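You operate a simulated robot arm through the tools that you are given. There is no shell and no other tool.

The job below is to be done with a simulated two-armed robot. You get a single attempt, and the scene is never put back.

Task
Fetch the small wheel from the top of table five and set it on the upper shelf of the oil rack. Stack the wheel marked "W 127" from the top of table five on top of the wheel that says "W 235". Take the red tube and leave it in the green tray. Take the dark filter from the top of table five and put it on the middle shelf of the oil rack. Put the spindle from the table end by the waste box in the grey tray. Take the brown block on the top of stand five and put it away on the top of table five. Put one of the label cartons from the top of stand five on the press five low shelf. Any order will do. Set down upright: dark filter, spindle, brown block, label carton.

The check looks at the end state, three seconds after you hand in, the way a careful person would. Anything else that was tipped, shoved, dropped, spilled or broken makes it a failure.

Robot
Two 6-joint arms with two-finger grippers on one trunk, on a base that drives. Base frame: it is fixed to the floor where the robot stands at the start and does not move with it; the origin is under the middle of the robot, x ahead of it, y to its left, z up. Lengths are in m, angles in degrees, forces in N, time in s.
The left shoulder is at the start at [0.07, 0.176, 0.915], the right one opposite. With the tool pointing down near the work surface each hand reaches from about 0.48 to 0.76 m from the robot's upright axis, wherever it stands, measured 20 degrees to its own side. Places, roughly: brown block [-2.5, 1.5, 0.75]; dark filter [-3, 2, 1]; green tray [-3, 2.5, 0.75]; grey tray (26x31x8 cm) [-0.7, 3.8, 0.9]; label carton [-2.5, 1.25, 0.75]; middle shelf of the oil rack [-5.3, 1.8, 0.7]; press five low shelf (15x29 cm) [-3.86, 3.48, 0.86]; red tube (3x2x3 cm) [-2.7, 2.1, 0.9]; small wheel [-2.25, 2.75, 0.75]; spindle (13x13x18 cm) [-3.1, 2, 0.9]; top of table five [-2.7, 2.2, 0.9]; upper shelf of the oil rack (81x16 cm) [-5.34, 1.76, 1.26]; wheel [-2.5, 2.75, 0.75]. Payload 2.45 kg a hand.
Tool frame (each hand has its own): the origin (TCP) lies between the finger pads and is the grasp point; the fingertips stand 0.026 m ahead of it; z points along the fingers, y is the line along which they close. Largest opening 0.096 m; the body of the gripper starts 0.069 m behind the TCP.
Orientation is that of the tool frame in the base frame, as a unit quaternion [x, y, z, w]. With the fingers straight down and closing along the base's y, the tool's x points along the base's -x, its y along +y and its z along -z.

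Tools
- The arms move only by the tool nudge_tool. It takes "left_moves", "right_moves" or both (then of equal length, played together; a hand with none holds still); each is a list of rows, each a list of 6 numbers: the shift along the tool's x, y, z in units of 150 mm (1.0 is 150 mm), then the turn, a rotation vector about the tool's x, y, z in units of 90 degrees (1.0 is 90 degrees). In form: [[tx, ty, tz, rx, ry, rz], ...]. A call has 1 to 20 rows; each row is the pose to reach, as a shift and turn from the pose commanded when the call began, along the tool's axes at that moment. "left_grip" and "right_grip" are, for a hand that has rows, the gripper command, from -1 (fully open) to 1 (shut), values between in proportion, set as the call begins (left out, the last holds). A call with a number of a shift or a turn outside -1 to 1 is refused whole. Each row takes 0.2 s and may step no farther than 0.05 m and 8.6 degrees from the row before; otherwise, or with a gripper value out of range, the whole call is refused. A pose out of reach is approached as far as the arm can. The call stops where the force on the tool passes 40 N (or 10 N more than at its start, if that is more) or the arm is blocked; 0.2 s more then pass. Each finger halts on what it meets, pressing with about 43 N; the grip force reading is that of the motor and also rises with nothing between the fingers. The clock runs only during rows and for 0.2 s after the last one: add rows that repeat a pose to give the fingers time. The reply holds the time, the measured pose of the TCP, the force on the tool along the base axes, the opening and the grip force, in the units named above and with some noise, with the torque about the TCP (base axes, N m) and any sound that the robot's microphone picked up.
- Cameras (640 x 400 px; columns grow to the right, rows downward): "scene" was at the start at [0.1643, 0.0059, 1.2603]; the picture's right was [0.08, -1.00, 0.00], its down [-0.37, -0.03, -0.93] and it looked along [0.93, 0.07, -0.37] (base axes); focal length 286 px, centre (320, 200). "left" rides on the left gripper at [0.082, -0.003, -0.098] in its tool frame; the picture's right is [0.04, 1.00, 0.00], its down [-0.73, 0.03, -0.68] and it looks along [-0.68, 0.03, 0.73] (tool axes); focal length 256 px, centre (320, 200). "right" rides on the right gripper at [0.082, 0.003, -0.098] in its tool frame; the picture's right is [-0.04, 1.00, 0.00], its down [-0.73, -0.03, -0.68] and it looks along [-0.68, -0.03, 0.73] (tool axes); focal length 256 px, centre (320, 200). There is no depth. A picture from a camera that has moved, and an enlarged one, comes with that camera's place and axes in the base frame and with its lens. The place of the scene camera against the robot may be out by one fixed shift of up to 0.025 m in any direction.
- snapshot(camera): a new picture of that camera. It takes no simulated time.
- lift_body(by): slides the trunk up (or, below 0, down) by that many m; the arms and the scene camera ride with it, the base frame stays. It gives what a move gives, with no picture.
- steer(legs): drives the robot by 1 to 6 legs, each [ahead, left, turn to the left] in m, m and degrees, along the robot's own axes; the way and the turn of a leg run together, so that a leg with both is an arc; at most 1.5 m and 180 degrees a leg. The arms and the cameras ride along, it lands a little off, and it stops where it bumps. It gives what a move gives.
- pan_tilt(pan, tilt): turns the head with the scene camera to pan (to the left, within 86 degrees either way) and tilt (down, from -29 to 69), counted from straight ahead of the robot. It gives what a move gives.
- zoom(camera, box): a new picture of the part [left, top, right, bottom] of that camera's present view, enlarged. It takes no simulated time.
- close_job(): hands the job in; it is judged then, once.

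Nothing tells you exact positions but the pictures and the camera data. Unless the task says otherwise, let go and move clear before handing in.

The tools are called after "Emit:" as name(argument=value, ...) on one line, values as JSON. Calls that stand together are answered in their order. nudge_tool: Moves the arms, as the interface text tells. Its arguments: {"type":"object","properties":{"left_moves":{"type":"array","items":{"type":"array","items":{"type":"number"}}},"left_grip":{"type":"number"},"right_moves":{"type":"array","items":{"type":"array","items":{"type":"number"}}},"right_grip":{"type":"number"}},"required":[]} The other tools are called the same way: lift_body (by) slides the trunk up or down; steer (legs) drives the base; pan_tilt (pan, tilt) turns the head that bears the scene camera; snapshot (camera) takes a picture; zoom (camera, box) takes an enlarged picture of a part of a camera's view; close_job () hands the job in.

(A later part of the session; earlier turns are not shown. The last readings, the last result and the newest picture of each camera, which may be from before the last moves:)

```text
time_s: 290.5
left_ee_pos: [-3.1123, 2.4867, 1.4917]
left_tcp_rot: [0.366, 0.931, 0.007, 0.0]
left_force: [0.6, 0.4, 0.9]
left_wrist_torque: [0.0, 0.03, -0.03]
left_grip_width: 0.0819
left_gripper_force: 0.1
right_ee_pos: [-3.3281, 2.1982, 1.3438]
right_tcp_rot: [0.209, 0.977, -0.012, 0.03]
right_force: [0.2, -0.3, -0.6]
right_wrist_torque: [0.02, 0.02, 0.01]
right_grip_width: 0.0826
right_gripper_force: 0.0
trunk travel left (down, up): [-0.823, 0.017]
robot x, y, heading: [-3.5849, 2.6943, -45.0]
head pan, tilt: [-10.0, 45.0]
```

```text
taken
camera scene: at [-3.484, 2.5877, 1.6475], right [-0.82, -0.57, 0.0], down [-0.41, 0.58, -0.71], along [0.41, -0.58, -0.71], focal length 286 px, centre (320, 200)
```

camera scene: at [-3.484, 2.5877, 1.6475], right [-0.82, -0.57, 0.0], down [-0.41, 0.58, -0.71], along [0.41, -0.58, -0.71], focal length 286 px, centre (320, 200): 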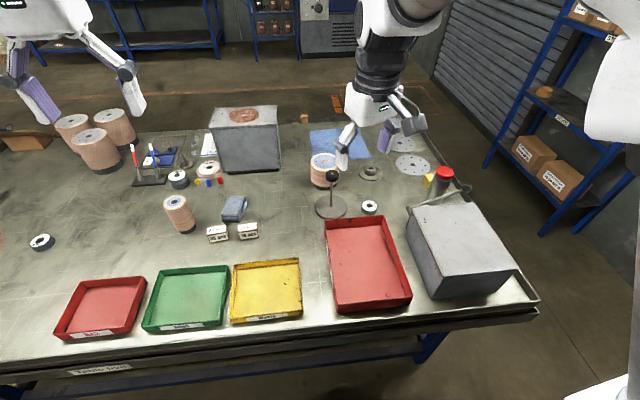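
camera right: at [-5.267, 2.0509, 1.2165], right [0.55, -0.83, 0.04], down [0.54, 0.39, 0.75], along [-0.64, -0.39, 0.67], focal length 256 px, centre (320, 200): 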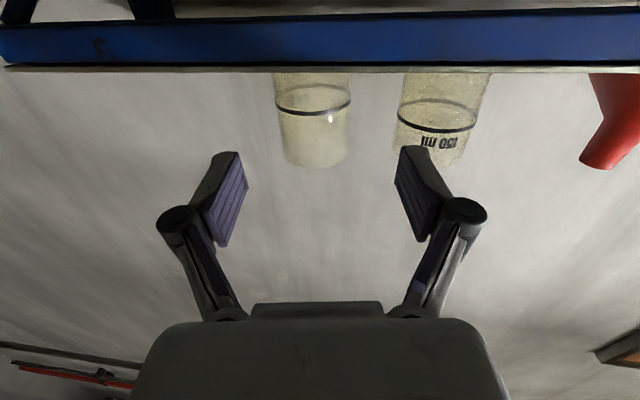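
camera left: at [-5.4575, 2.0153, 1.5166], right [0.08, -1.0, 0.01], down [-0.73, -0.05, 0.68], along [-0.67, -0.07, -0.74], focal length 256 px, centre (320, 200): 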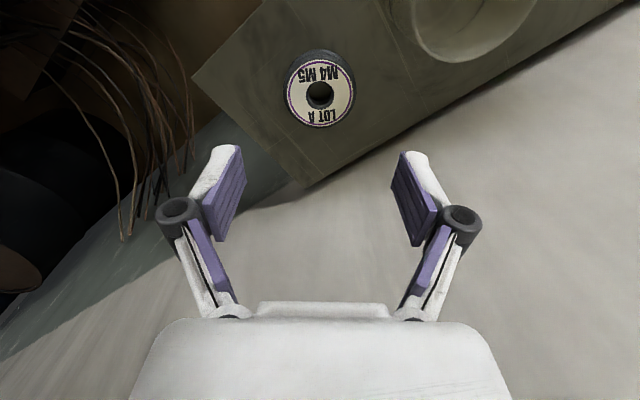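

The spindle stands ahead. I straighten the right hand's yaw, open it, and drive up to the table edge.

Emit:
nudge_tool(right_moves=[[0, 0, 0, 0, 0.014, 0.078], [0, 0, 0, 0, 0.028, 0.156], [0, 0, 0, 0, 0.041, 0.233], [0, 0, 0, 0, 0.041, 0.233]], right_grip=-1)

Emit:
steer(legs=[[0.13, 0, 0]])

Emit:
lift_body(by=-0.12)

Emit:
snapshot(camera="right")

Emit:
snapshot(camera="scene")

```text
time_s: 291.5
left_ee_pos: [-3.1134, 2.4872, 1.4942]
left_tcp_rot: [0.365, 0.931, 0.006, 0.0]
left_force: [-0.5, 0.1, -0.5]
left_wrist_torque: [0.01, 0.0, 0.04]
left_grip_width: 0.0816
left_gripper_force: 0.1
right_ee_pos: [-3.3283, 2.1979, 1.3439]
right_tcp_rot: [0.383, 0.924, 0.001, -0.001]
right_force: [0.4, 0.1, 0.1]
right_wrist_torque: [-0.01, 0.0, -0.04]
right_grip_width: 0.0959
right_gripper_force: 0.1
trunk travel left (down, up): [-0.823, 0.017]
robot x, y, heading: [-3.5865, 2.692, -45.2]
head pan, tilt: [-10.0, 45.0]
```

```text
time_s: 292.8
left_ee_pos: [-3.0237, 2.3969, 1.4941]
left_tcp_rot: [0.364, 0.932, 0.006, 0.001]
left_force: [0.0, -0.3, -0.5]
left_wrist_torque: [-0.04, -0.04, 0.02]
left_grip_width: 0.0816
left_gripper_force: 0.0
right_ee_pos: [-3.2375, 2.1074, 1.3456]
right_tcp_rot: [0.382, 0.924, -0.001, 0.001]
right_force: [-0.3, 0.7, 0.6]
right_wrist_torque: [0.03, -0.02, 0.0]
right_grip_width: 0.0961
right_gripper_force: 0.1
trunk travel left (down, up): [-0.823, 0.017]
robot x, y, heading: [-3.4973, 2.5968, -45.3]
head pan, tilt: [-10.0, 45.0]
```

```text
time_s: 294.2
left_ee_pos: [-3.0218, 2.3946, 1.3724]
left_tcp_rot: [0.364, 0.931, 0.007, 0.0]
left_force: [0.6, -0.4, 0.2]
left_wrist_torque: [0.0, 0.01, -0.01]
left_grip_width: 0.0815
left_gripper_force: 0.0
right_ee_pos: [-3.2346, 2.1068, 1.2242]
right_tcp_rot: [0.382, 0.924, 0.001, -0.001]
right_force: [-0.1, 0.0, 0.3]
right_wrist_torque: [0.03, -0.02, 0.02]
right_grip_width: 0.0959
right_gripper_force: 0.1
trunk travel left (down, up): [-0.703, 0.137]
robot x, y, heading: [-3.491, 2.599, -45.1]
head pan, tilt: [-10.0, 45.0]
```

```text
taken
camera right: at [-3.29, 2.166, 1.3238], right [0.73, 0.68, 0.0], down [0.5, -0.54, 0.68], along [0.46, -0.5, -0.74], focal length 256 px, centre (320, 200)
```

right: 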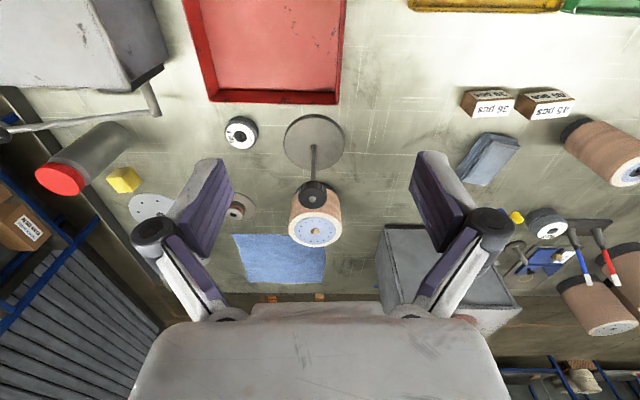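

```text
taken
camera scene: at [-3.3915, 2.4952, 1.5275], right [-0.82, -0.57, 0.0], down [-0.41, 0.58, -0.71], along [0.41, -0.58, -0.71], focal length 286 px, centre (320, 200)
```

scene: 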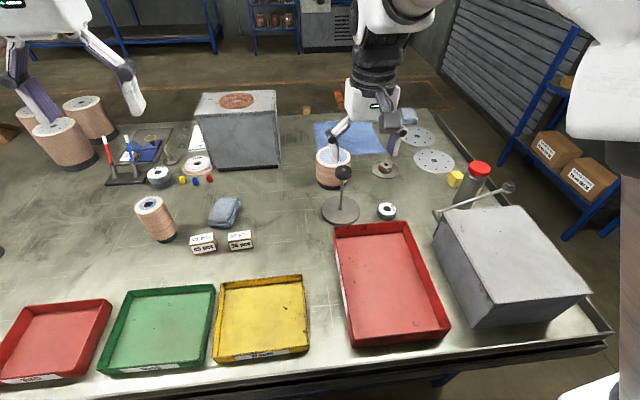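

Spindle knob measured at about (-3.118, 1.963), z≈1.03. Lowering the trunk and bringing the right hand over it.

Emit:
lift_body(by=-0.1)

Emit:
nudge_tool(right_moves=[[-0.25, -0.03, 0, 0, 0, 0], [-0.5, -0.06, 0, 0, 0, 0], [-0.75, -0.1, 0, 0, 0, 0], [-1.0, -0.129, 0, 0, 0, 0], [-1.0, -0.129, 0, 0, 0, 0]])

Emit:
nudge_tool(right_moves=[[-0.1, 0, 0, 0, 0, 0], [-0.22, 0, 0, 0, 0, 0], [-0.22, 0, 0, 0, 0, 0]])

Emit:
snapshot(camera="right")

Emit:
snapshot(camera="scene")

```text
time_s: 295.6
left_ee_pos: [-3.0212, 2.3962, 1.2733]
left_tcp_rot: [0.364, 0.931, 0.006, 0.0]
left_force: [0.0, -0.6, 0.2]
left_wrist_torque: [0.01, 0.0, 0.0]
left_grip_width: 0.0818
left_gripper_force: 0.1
right_ee_pos: [-3.2352, 2.106, 1.1237]
right_tcp_rot: [0.382, 0.924, 0.0, 0.001]
right_force: [-0.6, 0.3, -0.4]
right_wrist_torque: [0.02, 0.0, -0.01]
right_grip_width: 0.0959
right_gripper_force: 0.1
trunk travel left (down, up): [-0.603, 0.237]
robot x, y, heading: [-3.495, 2.6005, -45.1]
head pan, tilt: [-10.0, 45.0]
```

```text
time_s: 296.8
left_ee_pos: [-3.0226, 2.3964, 1.2733]
left_tcp_rot: [0.365, 0.931, 0.006, -0.001]
left_force: [-0.8, 0.9, 0.4]
left_wrist_torque: [-0.01, -0.03, -0.03]
left_grip_width: 0.0814
left_gripper_force: 0.0
right_ee_pos: [-3.1445, 1.9872, 1.1265]
right_tcp_rot: [0.382, 0.924, 0.0, 0.001]
right_force: [-0.7, 0.3, -0.9]
right_wrist_torque: [-0.03, -0.02, -0.02]
right_grip_width: 0.0961
right_gripper_force: 0.1
trunk travel left (down, up): [-0.603, 0.237]
robot x, y, heading: [-3.4969, 2.5985, -44.9]
head pan, tilt: [-10.0, 45.0]
```

```text
time_s: 297.6
left_ee_pos: [-3.0226, 2.3958, 1.2737]
left_tcp_rot: [0.363, 0.932, 0.006, 0.0]
left_force: [0.2, 0.1, 0.4]
left_wrist_torque: [-0.02, 0.02, 0.0]
left_grip_width: 0.0816
left_gripper_force: 0.2
right_ee_pos: [-3.1206, 1.964, 1.1253]
right_tcp_rot: [0.382, 0.924, 0.0, 0.0]
right_force: [-0.4, 0.4, 0.5]
right_wrist_torque: [-0.01, -0.01, 0.02]
right_grip_width: 0.0962
right_gripper_force: 0.1
trunk travel left (down, up): [-0.603, 0.237]
robot x, y, heading: [-3.4914, 2.5989, -44.8]
head pan, tilt: [-10.0, 45.0]
```

```text
taken
camera right: at [-3.1749, 2.0243, 1.2243], right [0.73, 0.68, 0.0], down [0.5, -0.54, 0.68], along [0.46, -0.5, -0.73], focal length 256 px, centre (320, 200)
```

right: 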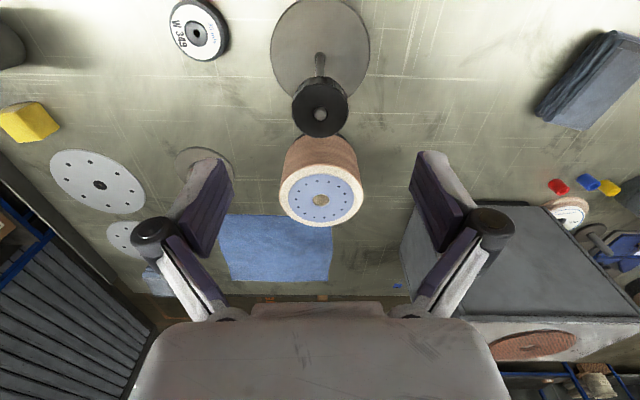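

```text
taken
camera scene: at [-3.3923, 2.4962, 1.4276], right [-0.82, -0.57, 0.0], down [-0.41, 0.58, -0.71], along [0.41, -0.58, -0.71], focal length 286 px, centre (320, 200)
```

scene: 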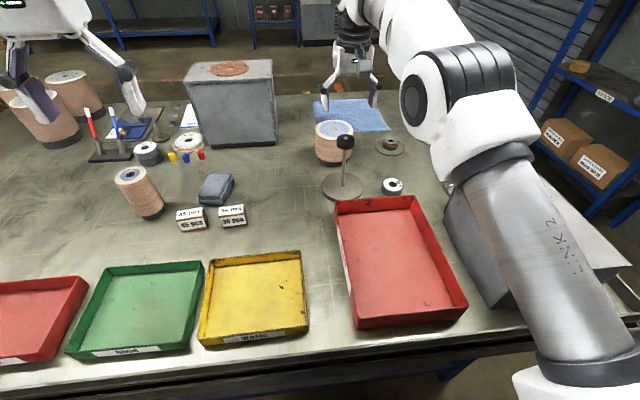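

Aligned over the knob. Lowering 10 cm with the trunk.

Emit:
lift_body(by=-0.08)

Emit:
snapshot(camera="right")

Emit:
snapshot(camera="scene")

```text
time_s: 298.8
left_ee_pos: [-3.0222, 2.3956, 1.194]
left_tcp_rot: [0.364, 0.932, 0.006, 0.001]
left_force: [0.2, -0.4, -0.2]
left_wrist_torque: [0.0, 0.02, -0.04]
left_grip_width: 0.0816
left_gripper_force: 0.0
right_ee_pos: [-3.1199, 1.9637, 1.0435]
right_tcp_rot: [0.382, 0.924, -0.001, 0.0]
right_force: [0.4, 0.0, 0.5]
right_wrist_torque: [-0.02, -0.02, 0.0]
right_grip_width: 0.0961
right_gripper_force: 0.0
trunk travel left (down, up): [-0.523, 0.317]
robot x, y, heading: [-3.4926, 2.599, -44.8]
head pan, tilt: [-10.0, 45.0]
```

```text
taken
camera right: at [-3.1745, 2.024, 1.1439], right [0.73, 0.68, 0.0], down [0.5, -0.54, 0.68], along [0.46, -0.5, -0.73], focal length 256 px, centre (320, 200)
```

right: 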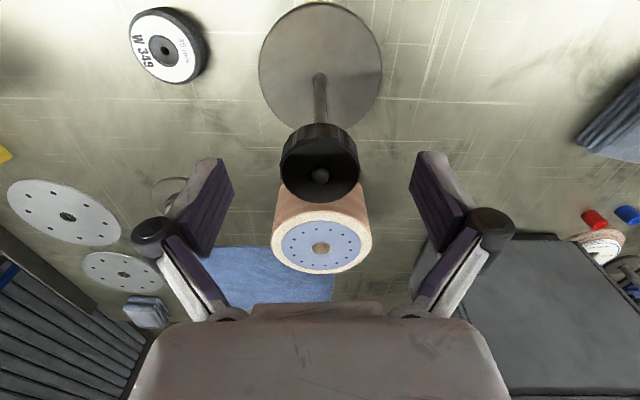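

```text
taken
camera scene: at [-3.392, 2.4956, 1.3476], right [-0.82, -0.57, 0.0], down [-0.41, 0.58, -0.71], along [0.41, -0.58, -0.71], focal length 286 px, centre (320, 200)
```

scene: 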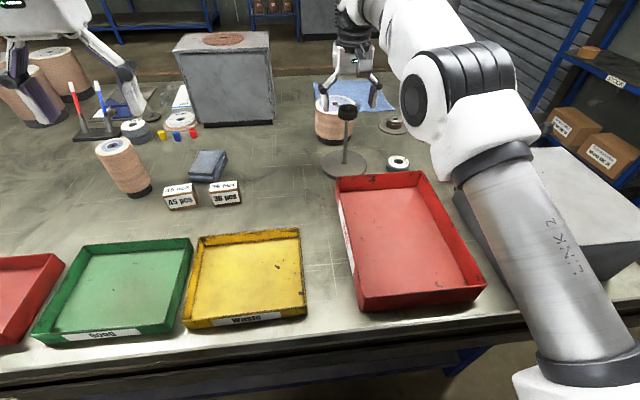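

Emit:
lift_body(by=-0.022)

Emit:
nudge_tool(right_moves=[[0, 0, 0, 0, 0, 0], [0, 0, 0, 0, 0, 0], [0, 0, 0, 0, 0, 0], [0, 0, 0, 0, 0, 0]], right_grip=1)

Emit:
snapshot(camera="right")

```text
time_s: 299.4
left_ee_pos: [-3.0214, 2.3944, 1.171]
left_tcp_rot: [0.364, 0.931, 0.006, 0.0]
left_force: [-0.6, 0.6, 1.3]
left_wrist_torque: [-0.02, -0.02, -0.05]
left_grip_width: 0.0815
left_gripper_force: 0.1
right_ee_pos: [-3.1192, 1.9635, 1.0224]
right_tcp_rot: [0.381, 0.925, 0.0, 0.001]
right_force: [-0.3, 0.0, 0.1]
right_wrist_torque: [0.03, 0.0, -0.01]
right_grip_width: 0.096
right_gripper_force: 0.1
trunk travel left (down, up): [-0.501, 0.339]
robot x, y, heading: [-3.4964, 2.5997, -44.9]
head pan, tilt: [-10.0, 45.0]
```

```text
time_s: 300.4
left_ee_pos: [-3.0219, 2.3956, 1.1704]
left_tcp_rot: [0.364, 0.931, 0.006, 0.001]
left_force: [0.5, -0.1, 0.2]
left_wrist_torque: [0.01, -0.03, 0.0]
left_grip_width: 0.0814
left_gripper_force: 0.1
right_ee_pos: [-3.1187, 1.9641, 1.0232]
right_tcp_rot: [0.382, 0.924, 0.001, 0.0]
right_force: [2.3, -4.4, 9.5]
right_wrist_torque: [-0.08, -0.04, 0.01]
right_grip_width: 0.0442
right_gripper_force: 43.2
trunk travel left (down, up): [-0.501, 0.339]
robot x, y, heading: [-3.4946, 2.6012, -45.1]
head pan, tilt: [-10.0, 45.0]
```

```text
taken
camera right: at [-3.1745, 2.024, 1.1224], right [0.73, 0.68, 0.0], down [0.5, -0.54, 0.68], along [0.46, -0.5, -0.73], focal length 256 px, centre (320, 200)
```

right: 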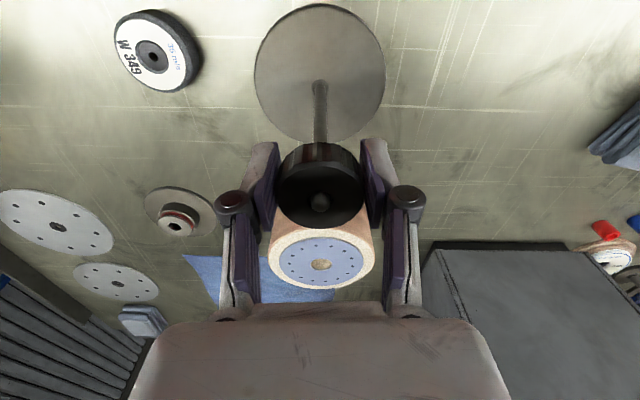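

Knob gripped (44 mm). Lifting straight up with the trunk.

Emit:
lift_body(by=0.1)

Emit:
snapshot(camera="scene")

Emit:
snapshot(camera="right")

```text
time_s: 301.8
left_ee_pos: [-3.0195, 2.3923, 1.2703]
left_tcp_rot: [0.364, 0.931, 0.006, -0.002]
left_force: [-0.2, 0.7, 0.1]
left_wrist_torque: [0.02, -0.03, 0.01]
left_grip_width: 0.0817
left_gripper_force: 0.0
right_ee_pos: [-3.1181, 1.961, 1.12]
right_tcp_rot: [0.382, 0.924, 0.001, -0.001]
right_force: [-0.2, 0.1, -15.0]
right_wrist_torque: [0.05, 0.06, 0.01]
right_grip_width: 0.044
right_gripper_force: 42.6
trunk travel left (down, up): [-0.601, 0.239]
robot x, y, heading: [-3.5007, 2.5991, -45.0]
head pan, tilt: [-10.0, 45.0]
```

```text
taken
camera scene: at [-3.3903, 2.4931, 1.4251], right [-0.82, -0.57, 0.0], down [-0.41, 0.58, -0.71], along [0.4, -0.58, -0.71], focal length 286 px, centre (320, 200)
```

scene: 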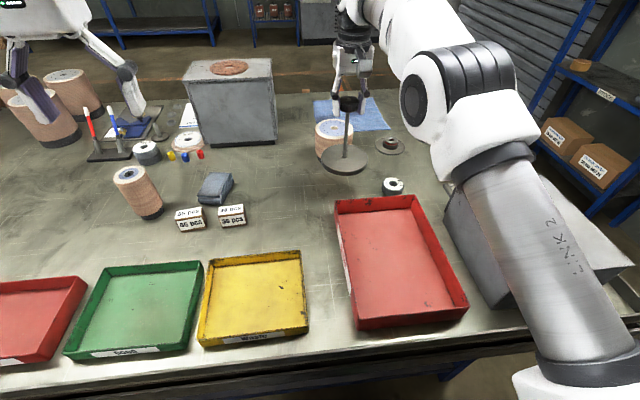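

```text
taken
camera right: at [-3.1731, 2.0218, 1.22], right [0.73, 0.68, 0.0], down [0.5, -0.54, 0.68], along [0.46, -0.5, -0.74], focal length 256 px, centre (320, 200)
```

right: 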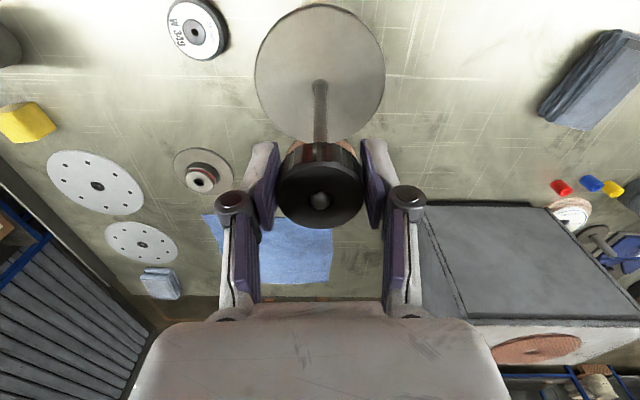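

The spindle (about 1.5 kg) is up. I raise fully, retract it toward me, back off and turn left to drive out of the corridor facing forward.

Emit:
lift_body(by=0.23)

Emit:
nudge_tool(right_moves=[[0.25, 0, 0, 0, 0, 0], [0.5, 0, 0, 0, 0, 0], [0.75, 0, 0, 0, 0, 0], [1.0, 0, 0, 0, 0, 0]])

Emit:
nudge_tool(right_moves=[[0.2, 0, 0, 0, 0, 0], [0.35, 0, 0, 0, 0, 0]])

Emit:
steer(legs=[[-0.1, 0, 0], [0, 0, 90]])

Emit:
pan_tilt(pan=0, tilt=25)

Emit:
snapshot(camera="scene")

```text
time_s: 304.2
left_ee_pos: [-3.0193, 2.3916, 1.4996]
left_tcp_rot: [0.364, 0.932, 0.007, -0.002]
left_force: [0.4, -0.3, -1.2]
left_wrist_torque: [0.04, -0.01, 0.02]
left_grip_width: 0.0815
left_gripper_force: 0.1
right_ee_pos: [-3.118, 1.9605, 1.3507]
right_tcp_rot: [0.382, 0.924, 0.001, -0.001]
right_force: [-0.6, 0.2, -15.2]
right_wrist_torque: [0.03, 0.02, -0.05]
right_grip_width: 0.0439
right_gripper_force: 42.6
trunk travel left (down, up): [-0.831, 0.009]
robot x, y, heading: [-3.4961, 2.5993, -45.1]
head pan, tilt: [-10.0, 45.0]
```

```text
time_s: 305.2
left_ee_pos: [-3.0207, 2.3947, 1.5008]
left_tcp_rot: [0.365, 0.931, 0.006, 0.001]
left_force: [-1.5, -0.2, 1.0]
left_wrist_torque: [-0.05, -0.05, -0.04]
left_grip_width: 0.0816
left_gripper_force: 0.0
right_ee_pos: [-3.2263, 2.071, 1.3528]
right_tcp_rot: [0.382, 0.924, -0.001, 0.0]
right_force: [-0.1, -0.1, -13.6]
right_wrist_torque: [0.05, 0.1, -0.01]
right_grip_width: 0.0442
right_gripper_force: 42.4
trunk travel left (down, up): [-0.831, 0.009]
robot x, y, heading: [-3.4938, 2.5964, -45.2]
head pan, tilt: [-10.0, 45.0]
```

```text
time_s: 305.8
left_ee_pos: [-3.0223, 2.3969, 1.5016]
left_tcp_rot: [0.364, 0.931, 0.006, 0.0]
left_force: [0.1, -0.4, 0.4]
left_wrist_torque: [-0.02, -0.05, -0.01]
left_grip_width: 0.0818
left_gripper_force: 0.1
right_ee_pos: [-3.2646, 2.1059, 1.3535]
right_tcp_rot: [0.381, 0.924, 0.0, 0.001]
right_force: [-0.3, 0.9, -14.5]
right_wrist_torque: [0.09, 0.05, -0.02]
right_grip_width: 0.0444
right_gripper_force: 43.0
trunk travel left (down, up): [-0.831, 0.009]
robot x, y, heading: [-3.4976, 2.5994, -45.1]
head pan, tilt: [-10.0, 45.0]
```

```text
time_s: 310.8
left_ee_pos: [-3.3634, 3.1465, 1.5012]
left_tcp_rot: [-0.405, 0.914, 0.004, -0.004]
left_force: [0.4, -0.3, 0.8]
left_wrist_torque: [-0.02, -0.02, -0.03]
left_grip_width: 0.0812
left_gripper_force: 0.0
right_ee_pos: [-3.073, 2.9073, 1.3532]
right_tcp_rot: [-0.388, 0.922, 0.0, -0.002]
right_force: [0.0, 0.1, -15.0]
right_wrist_torque: [-0.05, 0.11, 0.0]
right_grip_width: 0.0443
right_gripper_force: 43.1
trunk travel left (down, up): [-0.831, 0.009]
robot x, y, heading: [-3.5679, 2.6721, 45.5]
head pan, tilt: [-10.0, 45.0]
```

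```text
time_s: 311.6
left_ee_pos: [-3.363, 3.1463, 1.5003]
left_tcp_rot: [-0.404, 0.915, 0.005, -0.004]
left_force: [0.5, 0.1, -0.2]
left_wrist_torque: [0.0, 0.0, -0.02]
left_grip_width: 0.0815
left_gripper_force: 0.1
right_ee_pos: [-3.074, 2.9061, 1.3516]
right_tcp_rot: [-0.387, 0.922, -0.001, -0.001]
right_force: [0.5, -1.0, -14.3]
right_wrist_torque: [-0.04, 0.04, -0.01]
right_grip_width: 0.044
right_gripper_force: 42.9
trunk travel left (down, up): [-0.831, 0.009]
robot x, y, heading: [-3.564, 2.6735, 45.5]
head pan, tilt: [0.0, 25.0]
```

```text
taken
camera scene: at [-3.4428, 2.7711, 1.6858], right [0.71, -0.7, 0.0], down [-0.3, -0.3, -0.91], along [0.64, 0.64, -0.42], focal length 286 px, centre (320, 200)
```

scene: 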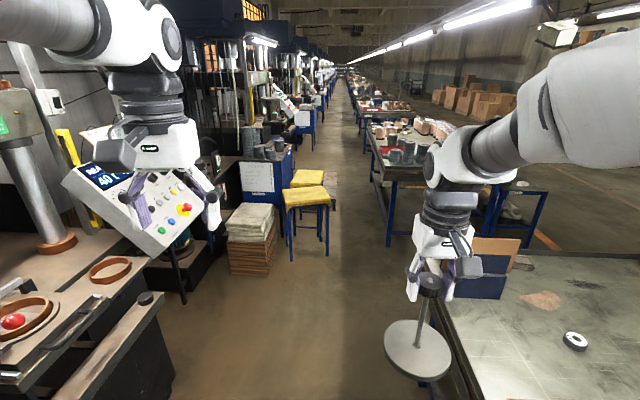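

Facing out of the corridor with the spindle held clear on the right; the press panel is on the left. I shift 6 cm right and drive out.

Emit:
steer(legs=[[0, -0.06, -0.5], [0.85, 0, 0]])

Emit:
snapshot(camera="scene")

```text
time_s: 316.7
left_ee_pos: [-2.7159, 3.7008, 1.5018]
left_tcp_rot: [-0.401, 0.916, 0.004, -0.005]
left_force: [0.3, -1.1, 0.0]
left_wrist_torque: [0.04, -0.01, -0.02]
left_grip_width: 0.0815
left_gripper_force: 0.1
right_ee_pos: [-2.4286, 3.4588, 1.3528]
right_tcp_rot: [-0.383, 0.924, -0.001, -0.001]
right_force: [-0.7, -0.8, -14.7]
right_wrist_torque: [-0.05, 0.03, -0.02]
right_grip_width: 0.0442
right_gripper_force: 42.7
trunk travel left (down, up): [-0.831, 0.009]
robot x, y, heading: [-2.9204, 3.2245, 44.8]
head pan, tilt: [0.0, 25.0]
```

```text
taken
camera scene: at [-2.7991, 3.3267, 1.686], right [0.71, -0.71, 0.0], down [-0.3, -0.3, -0.91], along [0.64, 0.64, -0.42], focal length 286 px, centre (320, 200)
```

scene: 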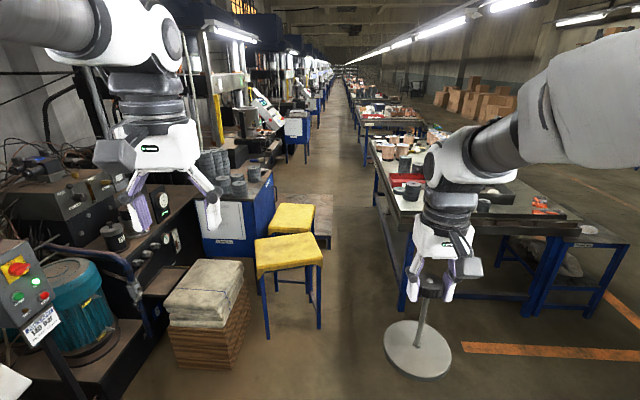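

Exiting the corridor; the grey-tray table is ahead right. Forward 0.99 m, then strafe right into the gap.

Emit:
steer(legs=[[0.95, 0, 0], [0, -0.97, 0]])

Emit:
pan_tilt(pan=0, tilt=40)

Emit:
snapshot(camera="scene")

Emit:
snapshot(camera="right")

```text
time_s: 326.2
left_ee_pos: [-1.3774, 3.6782, 1.5001]
left_tcp_rot: [-0.399, 0.917, 0.004, -0.005]
left_force: [-0.6, 0.8, -0.4]
left_wrist_torque: [-0.02, 0.01, -0.02]
left_grip_width: 0.0817
left_gripper_force: 0.1
right_ee_pos: [-1.0911, 3.4364, 1.3516]
right_tcp_rot: [-0.384, 0.923, -0.001, -0.002]
right_force: [-0.5, 0.6, -14.5]
right_wrist_torque: [-0.06, 0.05, 0.01]
right_grip_width: 0.0442
right_gripper_force: 43.4
trunk travel left (down, up): [-0.831, 0.009]
robot x, y, heading: [-1.5844, 3.2017, 44.6]
head pan, tilt: [0.0, 25.0]
```

```text
time_s: 326.9
left_ee_pos: [-1.3771, 3.6782, 1.5002]
left_tcp_rot: [-0.4, 0.917, 0.005, -0.005]
left_force: [0.7, -1.1, -0.2]
left_wrist_torque: [0.02, 0.02, 0.0]
left_grip_width: 0.0814
left_gripper_force: 0.1
right_ee_pos: [-1.0888, 3.435, 1.3518]
right_tcp_rot: [-0.383, 0.924, -0.001, -0.001]
right_force: [0.0, -0.7, -15.3]
right_wrist_torque: [-0.04, 0.06, 0.02]
right_grip_width: 0.0439
right_gripper_force: 42.7
trunk travel left (down, up): [-0.831, 0.009]
robot x, y, heading: [-1.5872, 3.2063, 45.0]
head pan, tilt: [0.0, 40.0]
```

```text
taken
camera scene: at [-1.4646, 3.2988, 1.6626], right [0.71, -0.71, 0.0], down [-0.46, -0.45, -0.77], along [0.54, 0.54, -0.64], focal length 286 px, centre (320, 200)
```

scene: 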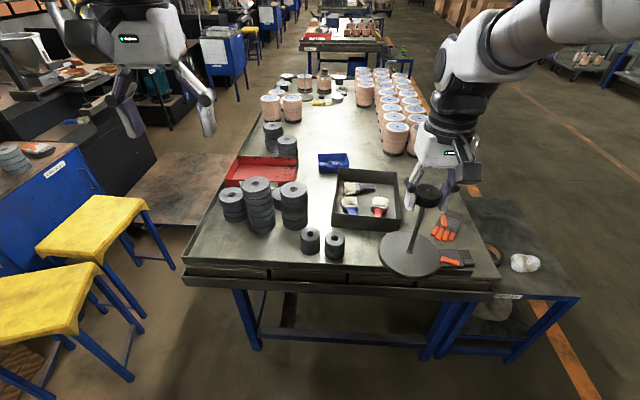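

```text
taken
camera right: at [-1.1487, 3.3812, 1.451], right [-0.68, 0.74, 0.0], down [0.54, 0.5, 0.68], along [0.5, 0.46, -0.74], focal length 256 px, centre (320, 200)
```

right: 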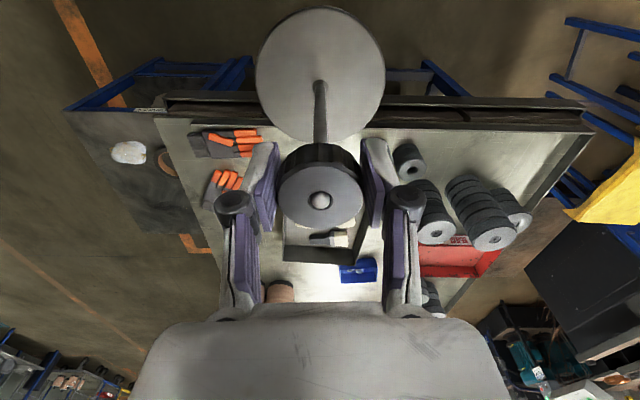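

The grey tray lies ahead on the next table. Zooming into it to find a free 13 cm circle.

Emit:
zoom(camera="scene", box=[310, 150, 430, 250])

Emit:
snapshot(camera="left")

```text
4.00 times, centred on (370, 200) of scene
camera zoom: at [-1.4646, 3.2988, 1.6626], right [0.71, -0.71, 0.0], down [-0.46, -0.45, -0.77], along [0.54, 0.54, -0.64], focal length 1142 px, centre (120, 200)
```

zoom: 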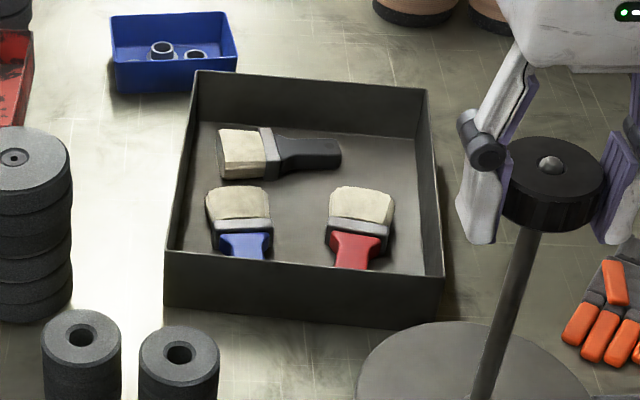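

```text
taken
camera left: at [-1.4275, 3.6154, 1.5988], right [-0.76, 0.65, 0.01], down [0.49, 0.55, 0.68], along [0.43, 0.52, -0.74], focal length 256 px, centre (320, 200)
```

left: 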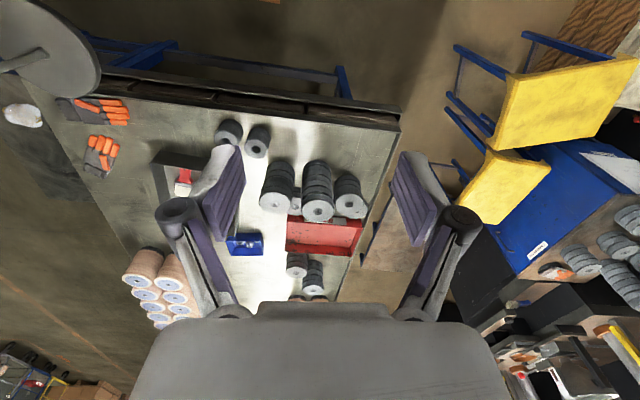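

The tray holds three brushes, so space is tight. I drive 0.35 m closer for a steeper look down into it.

Emit:
steer(legs=[[0.36, 0, 0]])

Emit:
pan_tilt(pan=-12, tilt=55)

Emit:
snapshot(camera="scene")

Emit:
zoom(camera="scene", box=[240, 120, 400, 260])

```text
time_s: 329.3
left_ee_pos: [-1.1233, 3.9307, 1.5017]
left_tcp_rot: [-0.399, 0.917, 0.005, -0.005]
left_force: [0.1, 0.6, 0.2]
left_wrist_torque: [0.02, -0.03, 0.02]
left_grip_width: 0.0816
left_gripper_force: 0.1
right_ee_pos: [-0.8362, 3.688, 1.3525]
right_tcp_rot: [-0.383, 0.924, 0.0, -0.001]
right_force: [-0.4, -1.7, -13.8]
right_wrist_torque: [-0.05, 0.04, -0.05]
right_grip_width: 0.0442
right_gripper_force: 43.0
trunk travel left (down, up): [-0.831, 0.009]
robot x, y, heading: [-1.3294, 3.4593, 45.0]
head pan, tilt: [0.0, 40.0]
```

```text
time_s: 330.0
left_ee_pos: [-1.1218, 3.9323, 1.5]
left_tcp_rot: [-0.4, 0.917, 0.005, -0.005]
left_force: [0.5, -0.1, -0.2]
left_wrist_torque: [0.01, 0.03, 0.04]
left_grip_width: 0.0817
left_gripper_force: 0.0
right_ee_pos: [-0.8341, 3.6914, 1.3515]
right_tcp_rot: [-0.383, 0.924, -0.001, -0.001]
right_force: [-0.6, 0.8, -14.9]
right_wrist_torque: [-0.06, 0.04, -0.01]
right_grip_width: 0.0441
right_gripper_force: 42.6
trunk travel left (down, up): [-0.831, 0.009]
robot x, y, heading: [-1.3263, 3.4585, 44.9]
head pan, tilt: [-12.0, 55.0]
```

```text
taken
camera scene: at [-1.2089, 3.5325, 1.6419], right [0.54, -0.84, 0.0], down [-0.69, -0.45, -0.57], along [0.48, 0.31, -0.82], focal length 286 px, centre (320, 200)
```

scene: 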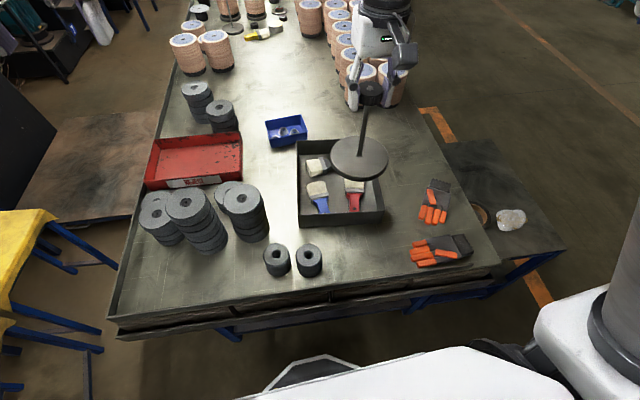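

```text
2.86 times, centred on (320, 190) of scene
camera zoom: at [-1.2089, 3.5325, 1.6419], right [0.54, -0.84, 0.0], down [-0.69, -0.45, -0.57], along [0.48, 0.31, -0.82], focal length 816 px, centre (320, 229)
```

zoom: 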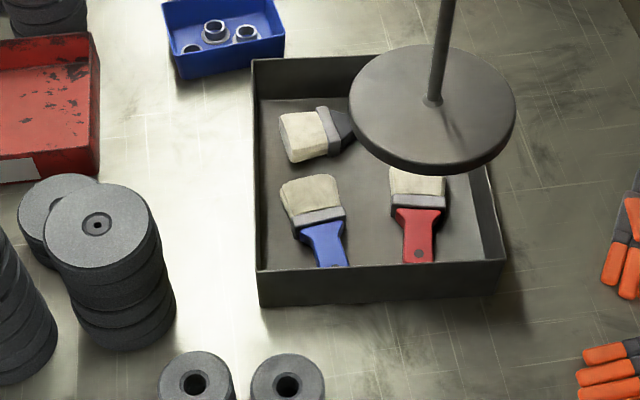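

No free 13 cm circle exists, but the three equal-height brushes surround the tray's middle; resting the disc squarely on all three gives a level, stable stand without moving anything. I extend the spindle over that spot, still high.

Emit:
nudge_tool(right_moves=[[-0.25, 0, 0, 0, 0, 0], [-0.5, 0, 0, 0, 0, 0], [-0.75, -0.01, 0, 0, 0, 0], [-1.0, -0.02, 0, 0, 0, 0], [-1.0, -0.02, 0, 0, 0, 0]])

Emit:
nudge_tool(right_moves=[[-0.15, 0, 0, 0, 0, 0], [-0.306, 0, 0, 0, 0, 0], [-0.306, 0, 0, 0, 0, 0]])

Emit:
lift_body(by=-0.19)

Emit:
snapshot(camera="scene")

Emit:
zoom(camera="scene", box=[240, 60, 440, 240])

Emit:
snapshot(camera="left")

```text
time_s: 331.2
left_ee_pos: [-1.1216, 3.9335, 1.501]
left_tcp_rot: [-0.4, 0.916, 0.004, -0.004]
left_force: [-0.3, -0.7, 0.0]
left_wrist_torque: [0.02, 0.01, 0.01]
left_grip_width: 0.0817
left_gripper_force: 0.0
right_ee_pos: [-0.7255, 3.7946, 1.3489]
right_tcp_rot: [-0.383, 0.924, -0.001, -0.002]
right_force: [0.3, -0.8, -13.7]
right_wrist_torque: [-0.02, 0.05, 0.01]
right_grip_width: 0.0441
right_gripper_force: 42.8
trunk travel left (down, up): [-0.831, 0.009]
robot x, y, heading: [-1.3269, 3.4604, 44.8]
head pan, tilt: [-12.0, 55.0]
```

```text
time_s: 332.0
left_ee_pos: [-1.1231, 3.9321, 1.5014]
left_tcp_rot: [-0.4, 0.917, 0.004, -0.004]
left_force: [-0.6, 0.0, 0.3]
left_wrist_torque: [0.02, -0.05, 0.01]
left_grip_width: 0.0815
left_gripper_force: 0.2
right_ee_pos: [-0.6936, 3.8253, 1.3508]
right_tcp_rot: [-0.383, 0.924, -0.001, -0.002]
right_force: [-0.1, -0.4, -13.6]
right_wrist_torque: [-0.07, 0.05, 0.01]
right_grip_width: 0.0441
right_gripper_force: 43.4
trunk travel left (down, up): [-0.831, 0.009]
robot x, y, heading: [-1.3278, 3.4598, 44.7]
head pan, tilt: [-12.0, 55.0]
```

```text
time_s: 334.1
left_ee_pos: [-1.1218, 3.9334, 1.3094]
left_tcp_rot: [-0.4, 0.917, 0.005, -0.005]
left_force: [-0.5, -0.4, 0.4]
left_wrist_torque: [0.0, 0.0, 0.01]
left_grip_width: 0.0817
left_gripper_force: 0.0
right_ee_pos: [-0.6933, 3.8269, 1.1605]
right_tcp_rot: [-0.382, 0.924, -0.001, -0.002]
right_force: [0.4, -0.5, -14.4]
right_wrist_torque: [-0.05, 0.05, 0.0]
right_grip_width: 0.0441
right_gripper_force: 43.4
trunk travel left (down, up): [-0.641, 0.199]
robot x, y, heading: [-1.3272, 3.4569, 44.8]
head pan, tilt: [-12.0, 55.0]
```

```text
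taken
camera scene: at [-1.2087, 3.5328, 1.4519], right [0.54, -0.84, 0.0], down [-0.69, -0.45, -0.57], along [0.48, 0.31, -0.82], focal length 286 px, centre (320, 200)
```

scene: 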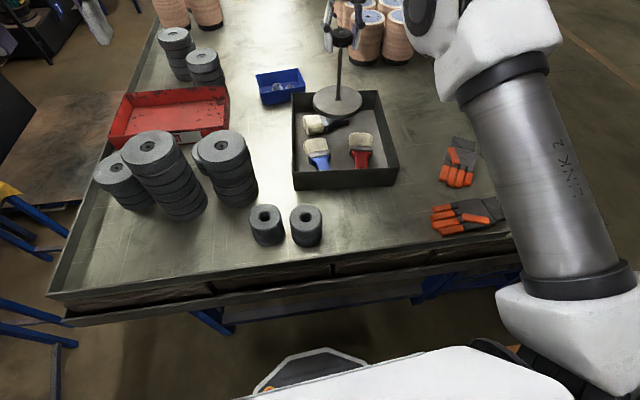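

```text
2.22 times, centred on (340, 150) of scene
camera zoom: at [-1.2087, 3.5328, 1.4519], right [0.54, -0.84, 0.0], down [-0.69, -0.45, -0.57], along [0.48, 0.31, -0.82], focal length 635 px, centre (276, 311)
```

zoom: 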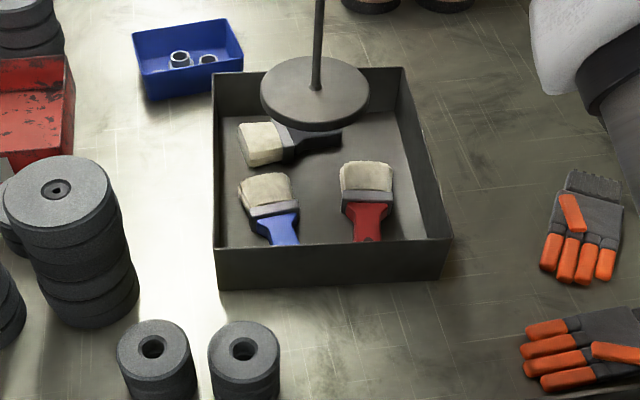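

```text
taken
camera left: at [-1.172, 3.8702, 1.4088], right [-0.76, 0.65, 0.01], down [0.49, 0.55, 0.68], along [0.43, 0.52, -0.74], focal length 256 px, centre (320, 200)
```

left: 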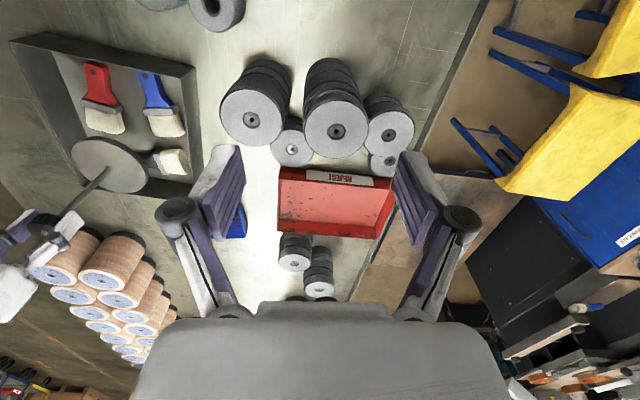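

Emit:
zoom(camera="left", box=[0, 20, 240, 220])

```text
2.00 times, centred on (120, 120) of left
camera zoom: at [-1.172, 3.8702, 1.4088], right [-0.76, 0.65, 0.01], down [0.49, 0.55, 0.68], along [0.43, 0.52, -0.74], focal length 512 px, centre (720, 360)
```

zoom: 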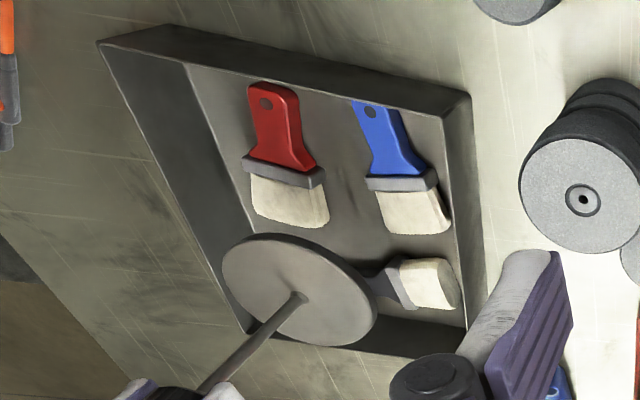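

From the left wrist view I can fix all three brushes exactly; the disc centre sits right for three-point support. Lowering to just above them.

Emit:
lift_body(by=-0.1)

Emit:
zoom(camera="left", box=[0, 0, 240, 200])

Emit:
zoom(camera="scene", box=[240, 20, 440, 200])

```text
time_s: 335.4
left_ee_pos: [-1.1229, 3.9312, 1.2118]
left_tcp_rot: [-0.4, 0.916, 0.004, -0.004]
left_force: [0.1, 0.3, -0.2]
left_wrist_torque: [0.01, 0.04, -0.02]
left_grip_width: 0.0816
left_gripper_force: 0.0
right_ee_pos: [-0.6946, 3.8265, 1.0651]
right_tcp_rot: [-0.382, 0.924, 0.001, 0.003]
right_force: [5.7, 1.0, 22.2]
right_wrist_torque: [0.24, -0.43, -0.02]
right_grip_width: 0.044
right_gripper_force: 43.2
trunk travel left (down, up): [-0.541, 0.299]
robot x, y, heading: [-1.33, 3.456, 44.7]
head pan, tilt: [-12.0, 55.0]
```

```text
2.00 times, centred on (120, 100) of left
camera zoom: at [-1.1749, 3.8684, 1.3104], right [-0.76, 0.65, 0.01], down [0.48, 0.55, 0.68], along [0.43, 0.52, -0.74], focal length 512 px, centre (720, 400)
```

zoom: 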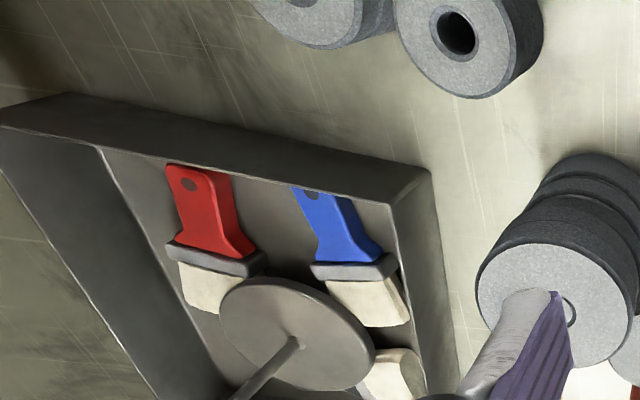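

```text
2.22 times, centred on (340, 110) of scene
camera zoom: at [-1.2118, 3.5309, 1.3529], right [0.54, -0.84, 0.0], down [-0.69, -0.44, -0.57], along [0.48, 0.31, -0.82], focal length 635 px, centre (276, 400)
```

zoom: 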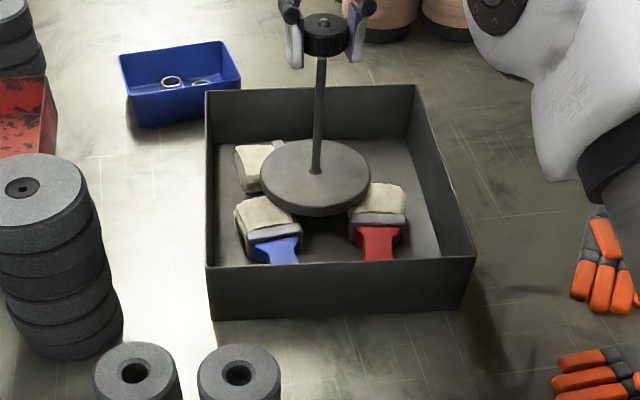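

Contact on the brushes already, with the load centred within about 1 cm of the axis. I ease the pressure, then let go gently.

Emit:
nudge_tool(right_moves=[[0, 0, -0.012, 0, 0, 0], [0, 0, -0.012, 0, 0, 0]])

Emit:
nudge_tool(right_moves=[[0, 0, -0.008, 0, 0, 0], [0, 0, -0.008, 0, 0, 0]])

```text
time_s: 336.1
left_ee_pos: [-1.1242, 3.9309, 1.2125]
left_tcp_rot: [-0.399, 0.917, 0.005, -0.003]
left_force: [0.1, -1.0, -1.3]
left_wrist_torque: [-0.04, 0.03, -0.01]
left_grip_width: 0.0818
left_gripper_force: 0.0
right_ee_pos: [-0.6959, 3.8251, 1.0657]
right_tcp_rot: [-0.383, 0.924, 0.001, 0.001]
right_force: [8.5, 3.3, 25.6]
right_wrist_torque: [0.79, -0.89, -0.03]
right_grip_width: 0.0441
right_gripper_force: 43.3
trunk travel left (down, up): [-0.541, 0.299]
robot x, y, heading: [-1.3289, 3.459, 45.1]
head pan, tilt: [-12.0, 55.0]
```

```text
time_s: 336.6
left_ee_pos: [-1.1261, 3.9316, 1.2119]
left_tcp_rot: [-0.4, 0.916, 0.005, -0.003]
left_force: [-0.3, -0.1, -0.1]
left_wrist_torque: [0.02, 0.02, 0.02]
left_grip_width: 0.0814
left_gripper_force: 0.0
right_ee_pos: [-0.6978, 3.825, 1.0659]
right_tcp_rot: [-0.382, 0.924, 0.001, 0.0]
right_force: [6.4, 2.6, 24.7]
right_wrist_torque: [0.5, -0.53, -0.04]
right_grip_width: 0.0439
right_gripper_force: 43.2
trunk travel left (down, up): [-0.541, 0.299]
robot x, y, heading: [-1.3289, 3.46, 45.3]
head pan, tilt: [-12.0, 55.0]
```

Emit:
nudge_tool(right_moves=[[0, 0, -0.025, 0, 0, 0], [0, 0, -0.025, 0, 0, 0]])

Emit:
nudge_tool(right_moves=[[0, 0, -0.015, 0, 0, 0], [0, 0, -0.015, 0, 0, 0]])

Emit:
zoom(camera="left", box=[0, 0, 240, 200])

```text
time_s: 337.2
left_ee_pos: [-1.123, 3.9326, 1.2116]
left_tcp_rot: [-0.4, 0.917, 0.005, -0.003]
left_force: [0.0, 0.0, -0.1]
left_wrist_torque: [0.0, 0.01, 0.04]
left_grip_width: 0.0816
left_gripper_force: 0.0
right_ee_pos: [-0.6941, 3.8263, 1.0655]
right_tcp_rot: [-0.383, 0.924, -0.001, -0.003]
right_force: [-0.8, -2.0, 1.6]
right_wrist_torque: [-0.19, 0.38, 0.01]
right_grip_width: 0.0442
right_gripper_force: 43.0
trunk travel left (down, up): [-0.541, 0.299]
robot x, y, heading: [-1.3283, 3.4587, 44.9]
head pan, tilt: [-12.0, 55.0]
```

```text
time_s: 337.9
left_ee_pos: [-1.1231, 3.9326, 1.21]
left_tcp_rot: [-0.4, 0.917, 0.004, -0.005]
left_force: [0.7, 0.0, 0.4]
left_wrist_torque: [-0.01, -0.01, -0.01]
left_grip_width: 0.0815
left_gripper_force: 0.1
right_ee_pos: [-0.6937, 3.8266, 1.0671]
right_tcp_rot: [-0.382, 0.924, -0.001, -0.003]
right_force: [0.1, -0.1, -13.1]
right_wrist_torque: [-0.17, 0.19, 0.0]
right_grip_width: 0.0443
right_gripper_force: 43.1
trunk travel left (down, up): [-0.541, 0.299]
robot x, y, heading: [-1.3275, 3.4559, 45.0]
head pan, tilt: [-12.0, 55.0]
```

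```text
2.00 times, centred on (120, 100) of left
camera zoom: at [-1.1725, 3.8699, 1.3086], right [-0.76, 0.65, 0.01], down [0.49, 0.55, 0.68], along [0.43, 0.52, -0.74], focal length 512 px, centre (720, 400)
```

zoom: 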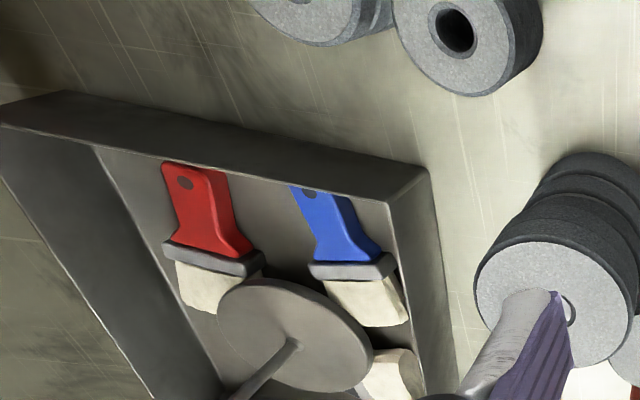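

Contact begins evenly around 1.066 m. I set it back to light contact and open the fingers.

Emit:
nudge_tool(right_moves=[[0, 0, 0.018, 0, 0, 0], [0, 0, 0.018, 0, 0, 0]])

Emit:
nudge_tool(right_moves=[[0, 0, 0, 0, 0, 0], [0, 0, 0, 0, 0, 0], [0, 0, 0, 0, 0, 0]], right_grip=-0.2)

Emit:
zoom(camera="scene", box=[240, 0, 440, 160])

Emit:
snapshot(camera="right")

```text
time_s: 338.4
left_ee_pos: [-1.1225, 3.9322, 1.2105]
left_tcp_rot: [-0.4, 0.917, 0.004, -0.005]
left_force: [0.6, -0.1, -0.6]
left_wrist_torque: [-0.01, -0.02, 0.0]
left_grip_width: 0.0816
left_gripper_force: 0.1
right_ee_pos: [-0.694, 3.826, 1.0682]
right_tcp_rot: [-0.383, 0.924, 0.0, -0.001]
right_force: [1.1, 0.2, -5.3]
right_wrist_torque: [-0.12, 0.07, -0.03]
right_grip_width: 0.0441
right_gripper_force: 43.2
trunk travel left (down, up): [-0.541, 0.299]
robot x, y, heading: [-1.3272, 3.4594, 45.1]
head pan, tilt: [-12.0, 55.0]
```

```text
time_s: 339.2
left_ee_pos: [-1.1235, 3.9322, 1.2123]
left_tcp_rot: [-0.4, 0.916, 0.006, -0.004]
left_force: [-0.7, -0.6, -0.4]
left_wrist_torque: [0.02, -0.01, -0.02]
left_grip_width: 0.0816
left_gripper_force: 0.0
right_ee_pos: [-0.6944, 3.8254, 1.0678]
right_tcp_rot: [-0.383, 0.924, -0.001, -0.001]
right_force: [-0.2, -0.6, 0.3]
right_wrist_torque: [0.0, -0.01, 0.04]
right_grip_width: 0.0575
right_gripper_force: 0.1
trunk travel left (down, up): [-0.541, 0.299]
robot x, y, heading: [-1.3273, 3.4547, 44.7]
head pan, tilt: [-12.0, 55.0]
```

```text
2.50 times, centred on (340, 80) of scene
camera zoom: at [-1.211, 3.5315, 1.3521], right [0.54, -0.84, 0.0], down [-0.69, -0.44, -0.57], along [0.48, 0.31, -0.82], focal length 714 px, centre (270, 500)
```

zoom: 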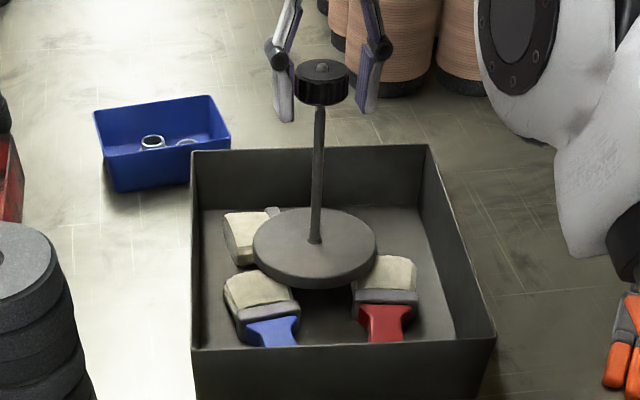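

```text
taken
camera right: at [-0.7544, 3.771, 1.167], right [-0.68, 0.74, 0.0], down [0.54, 0.5, 0.68], along [0.5, 0.46, -0.74], focal length 256 px, centre (320, 200)
```

right: 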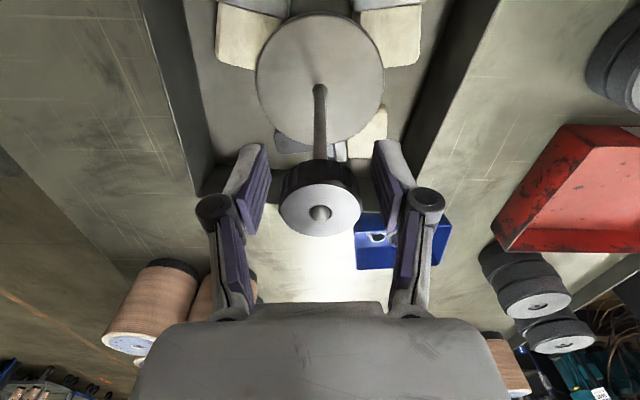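

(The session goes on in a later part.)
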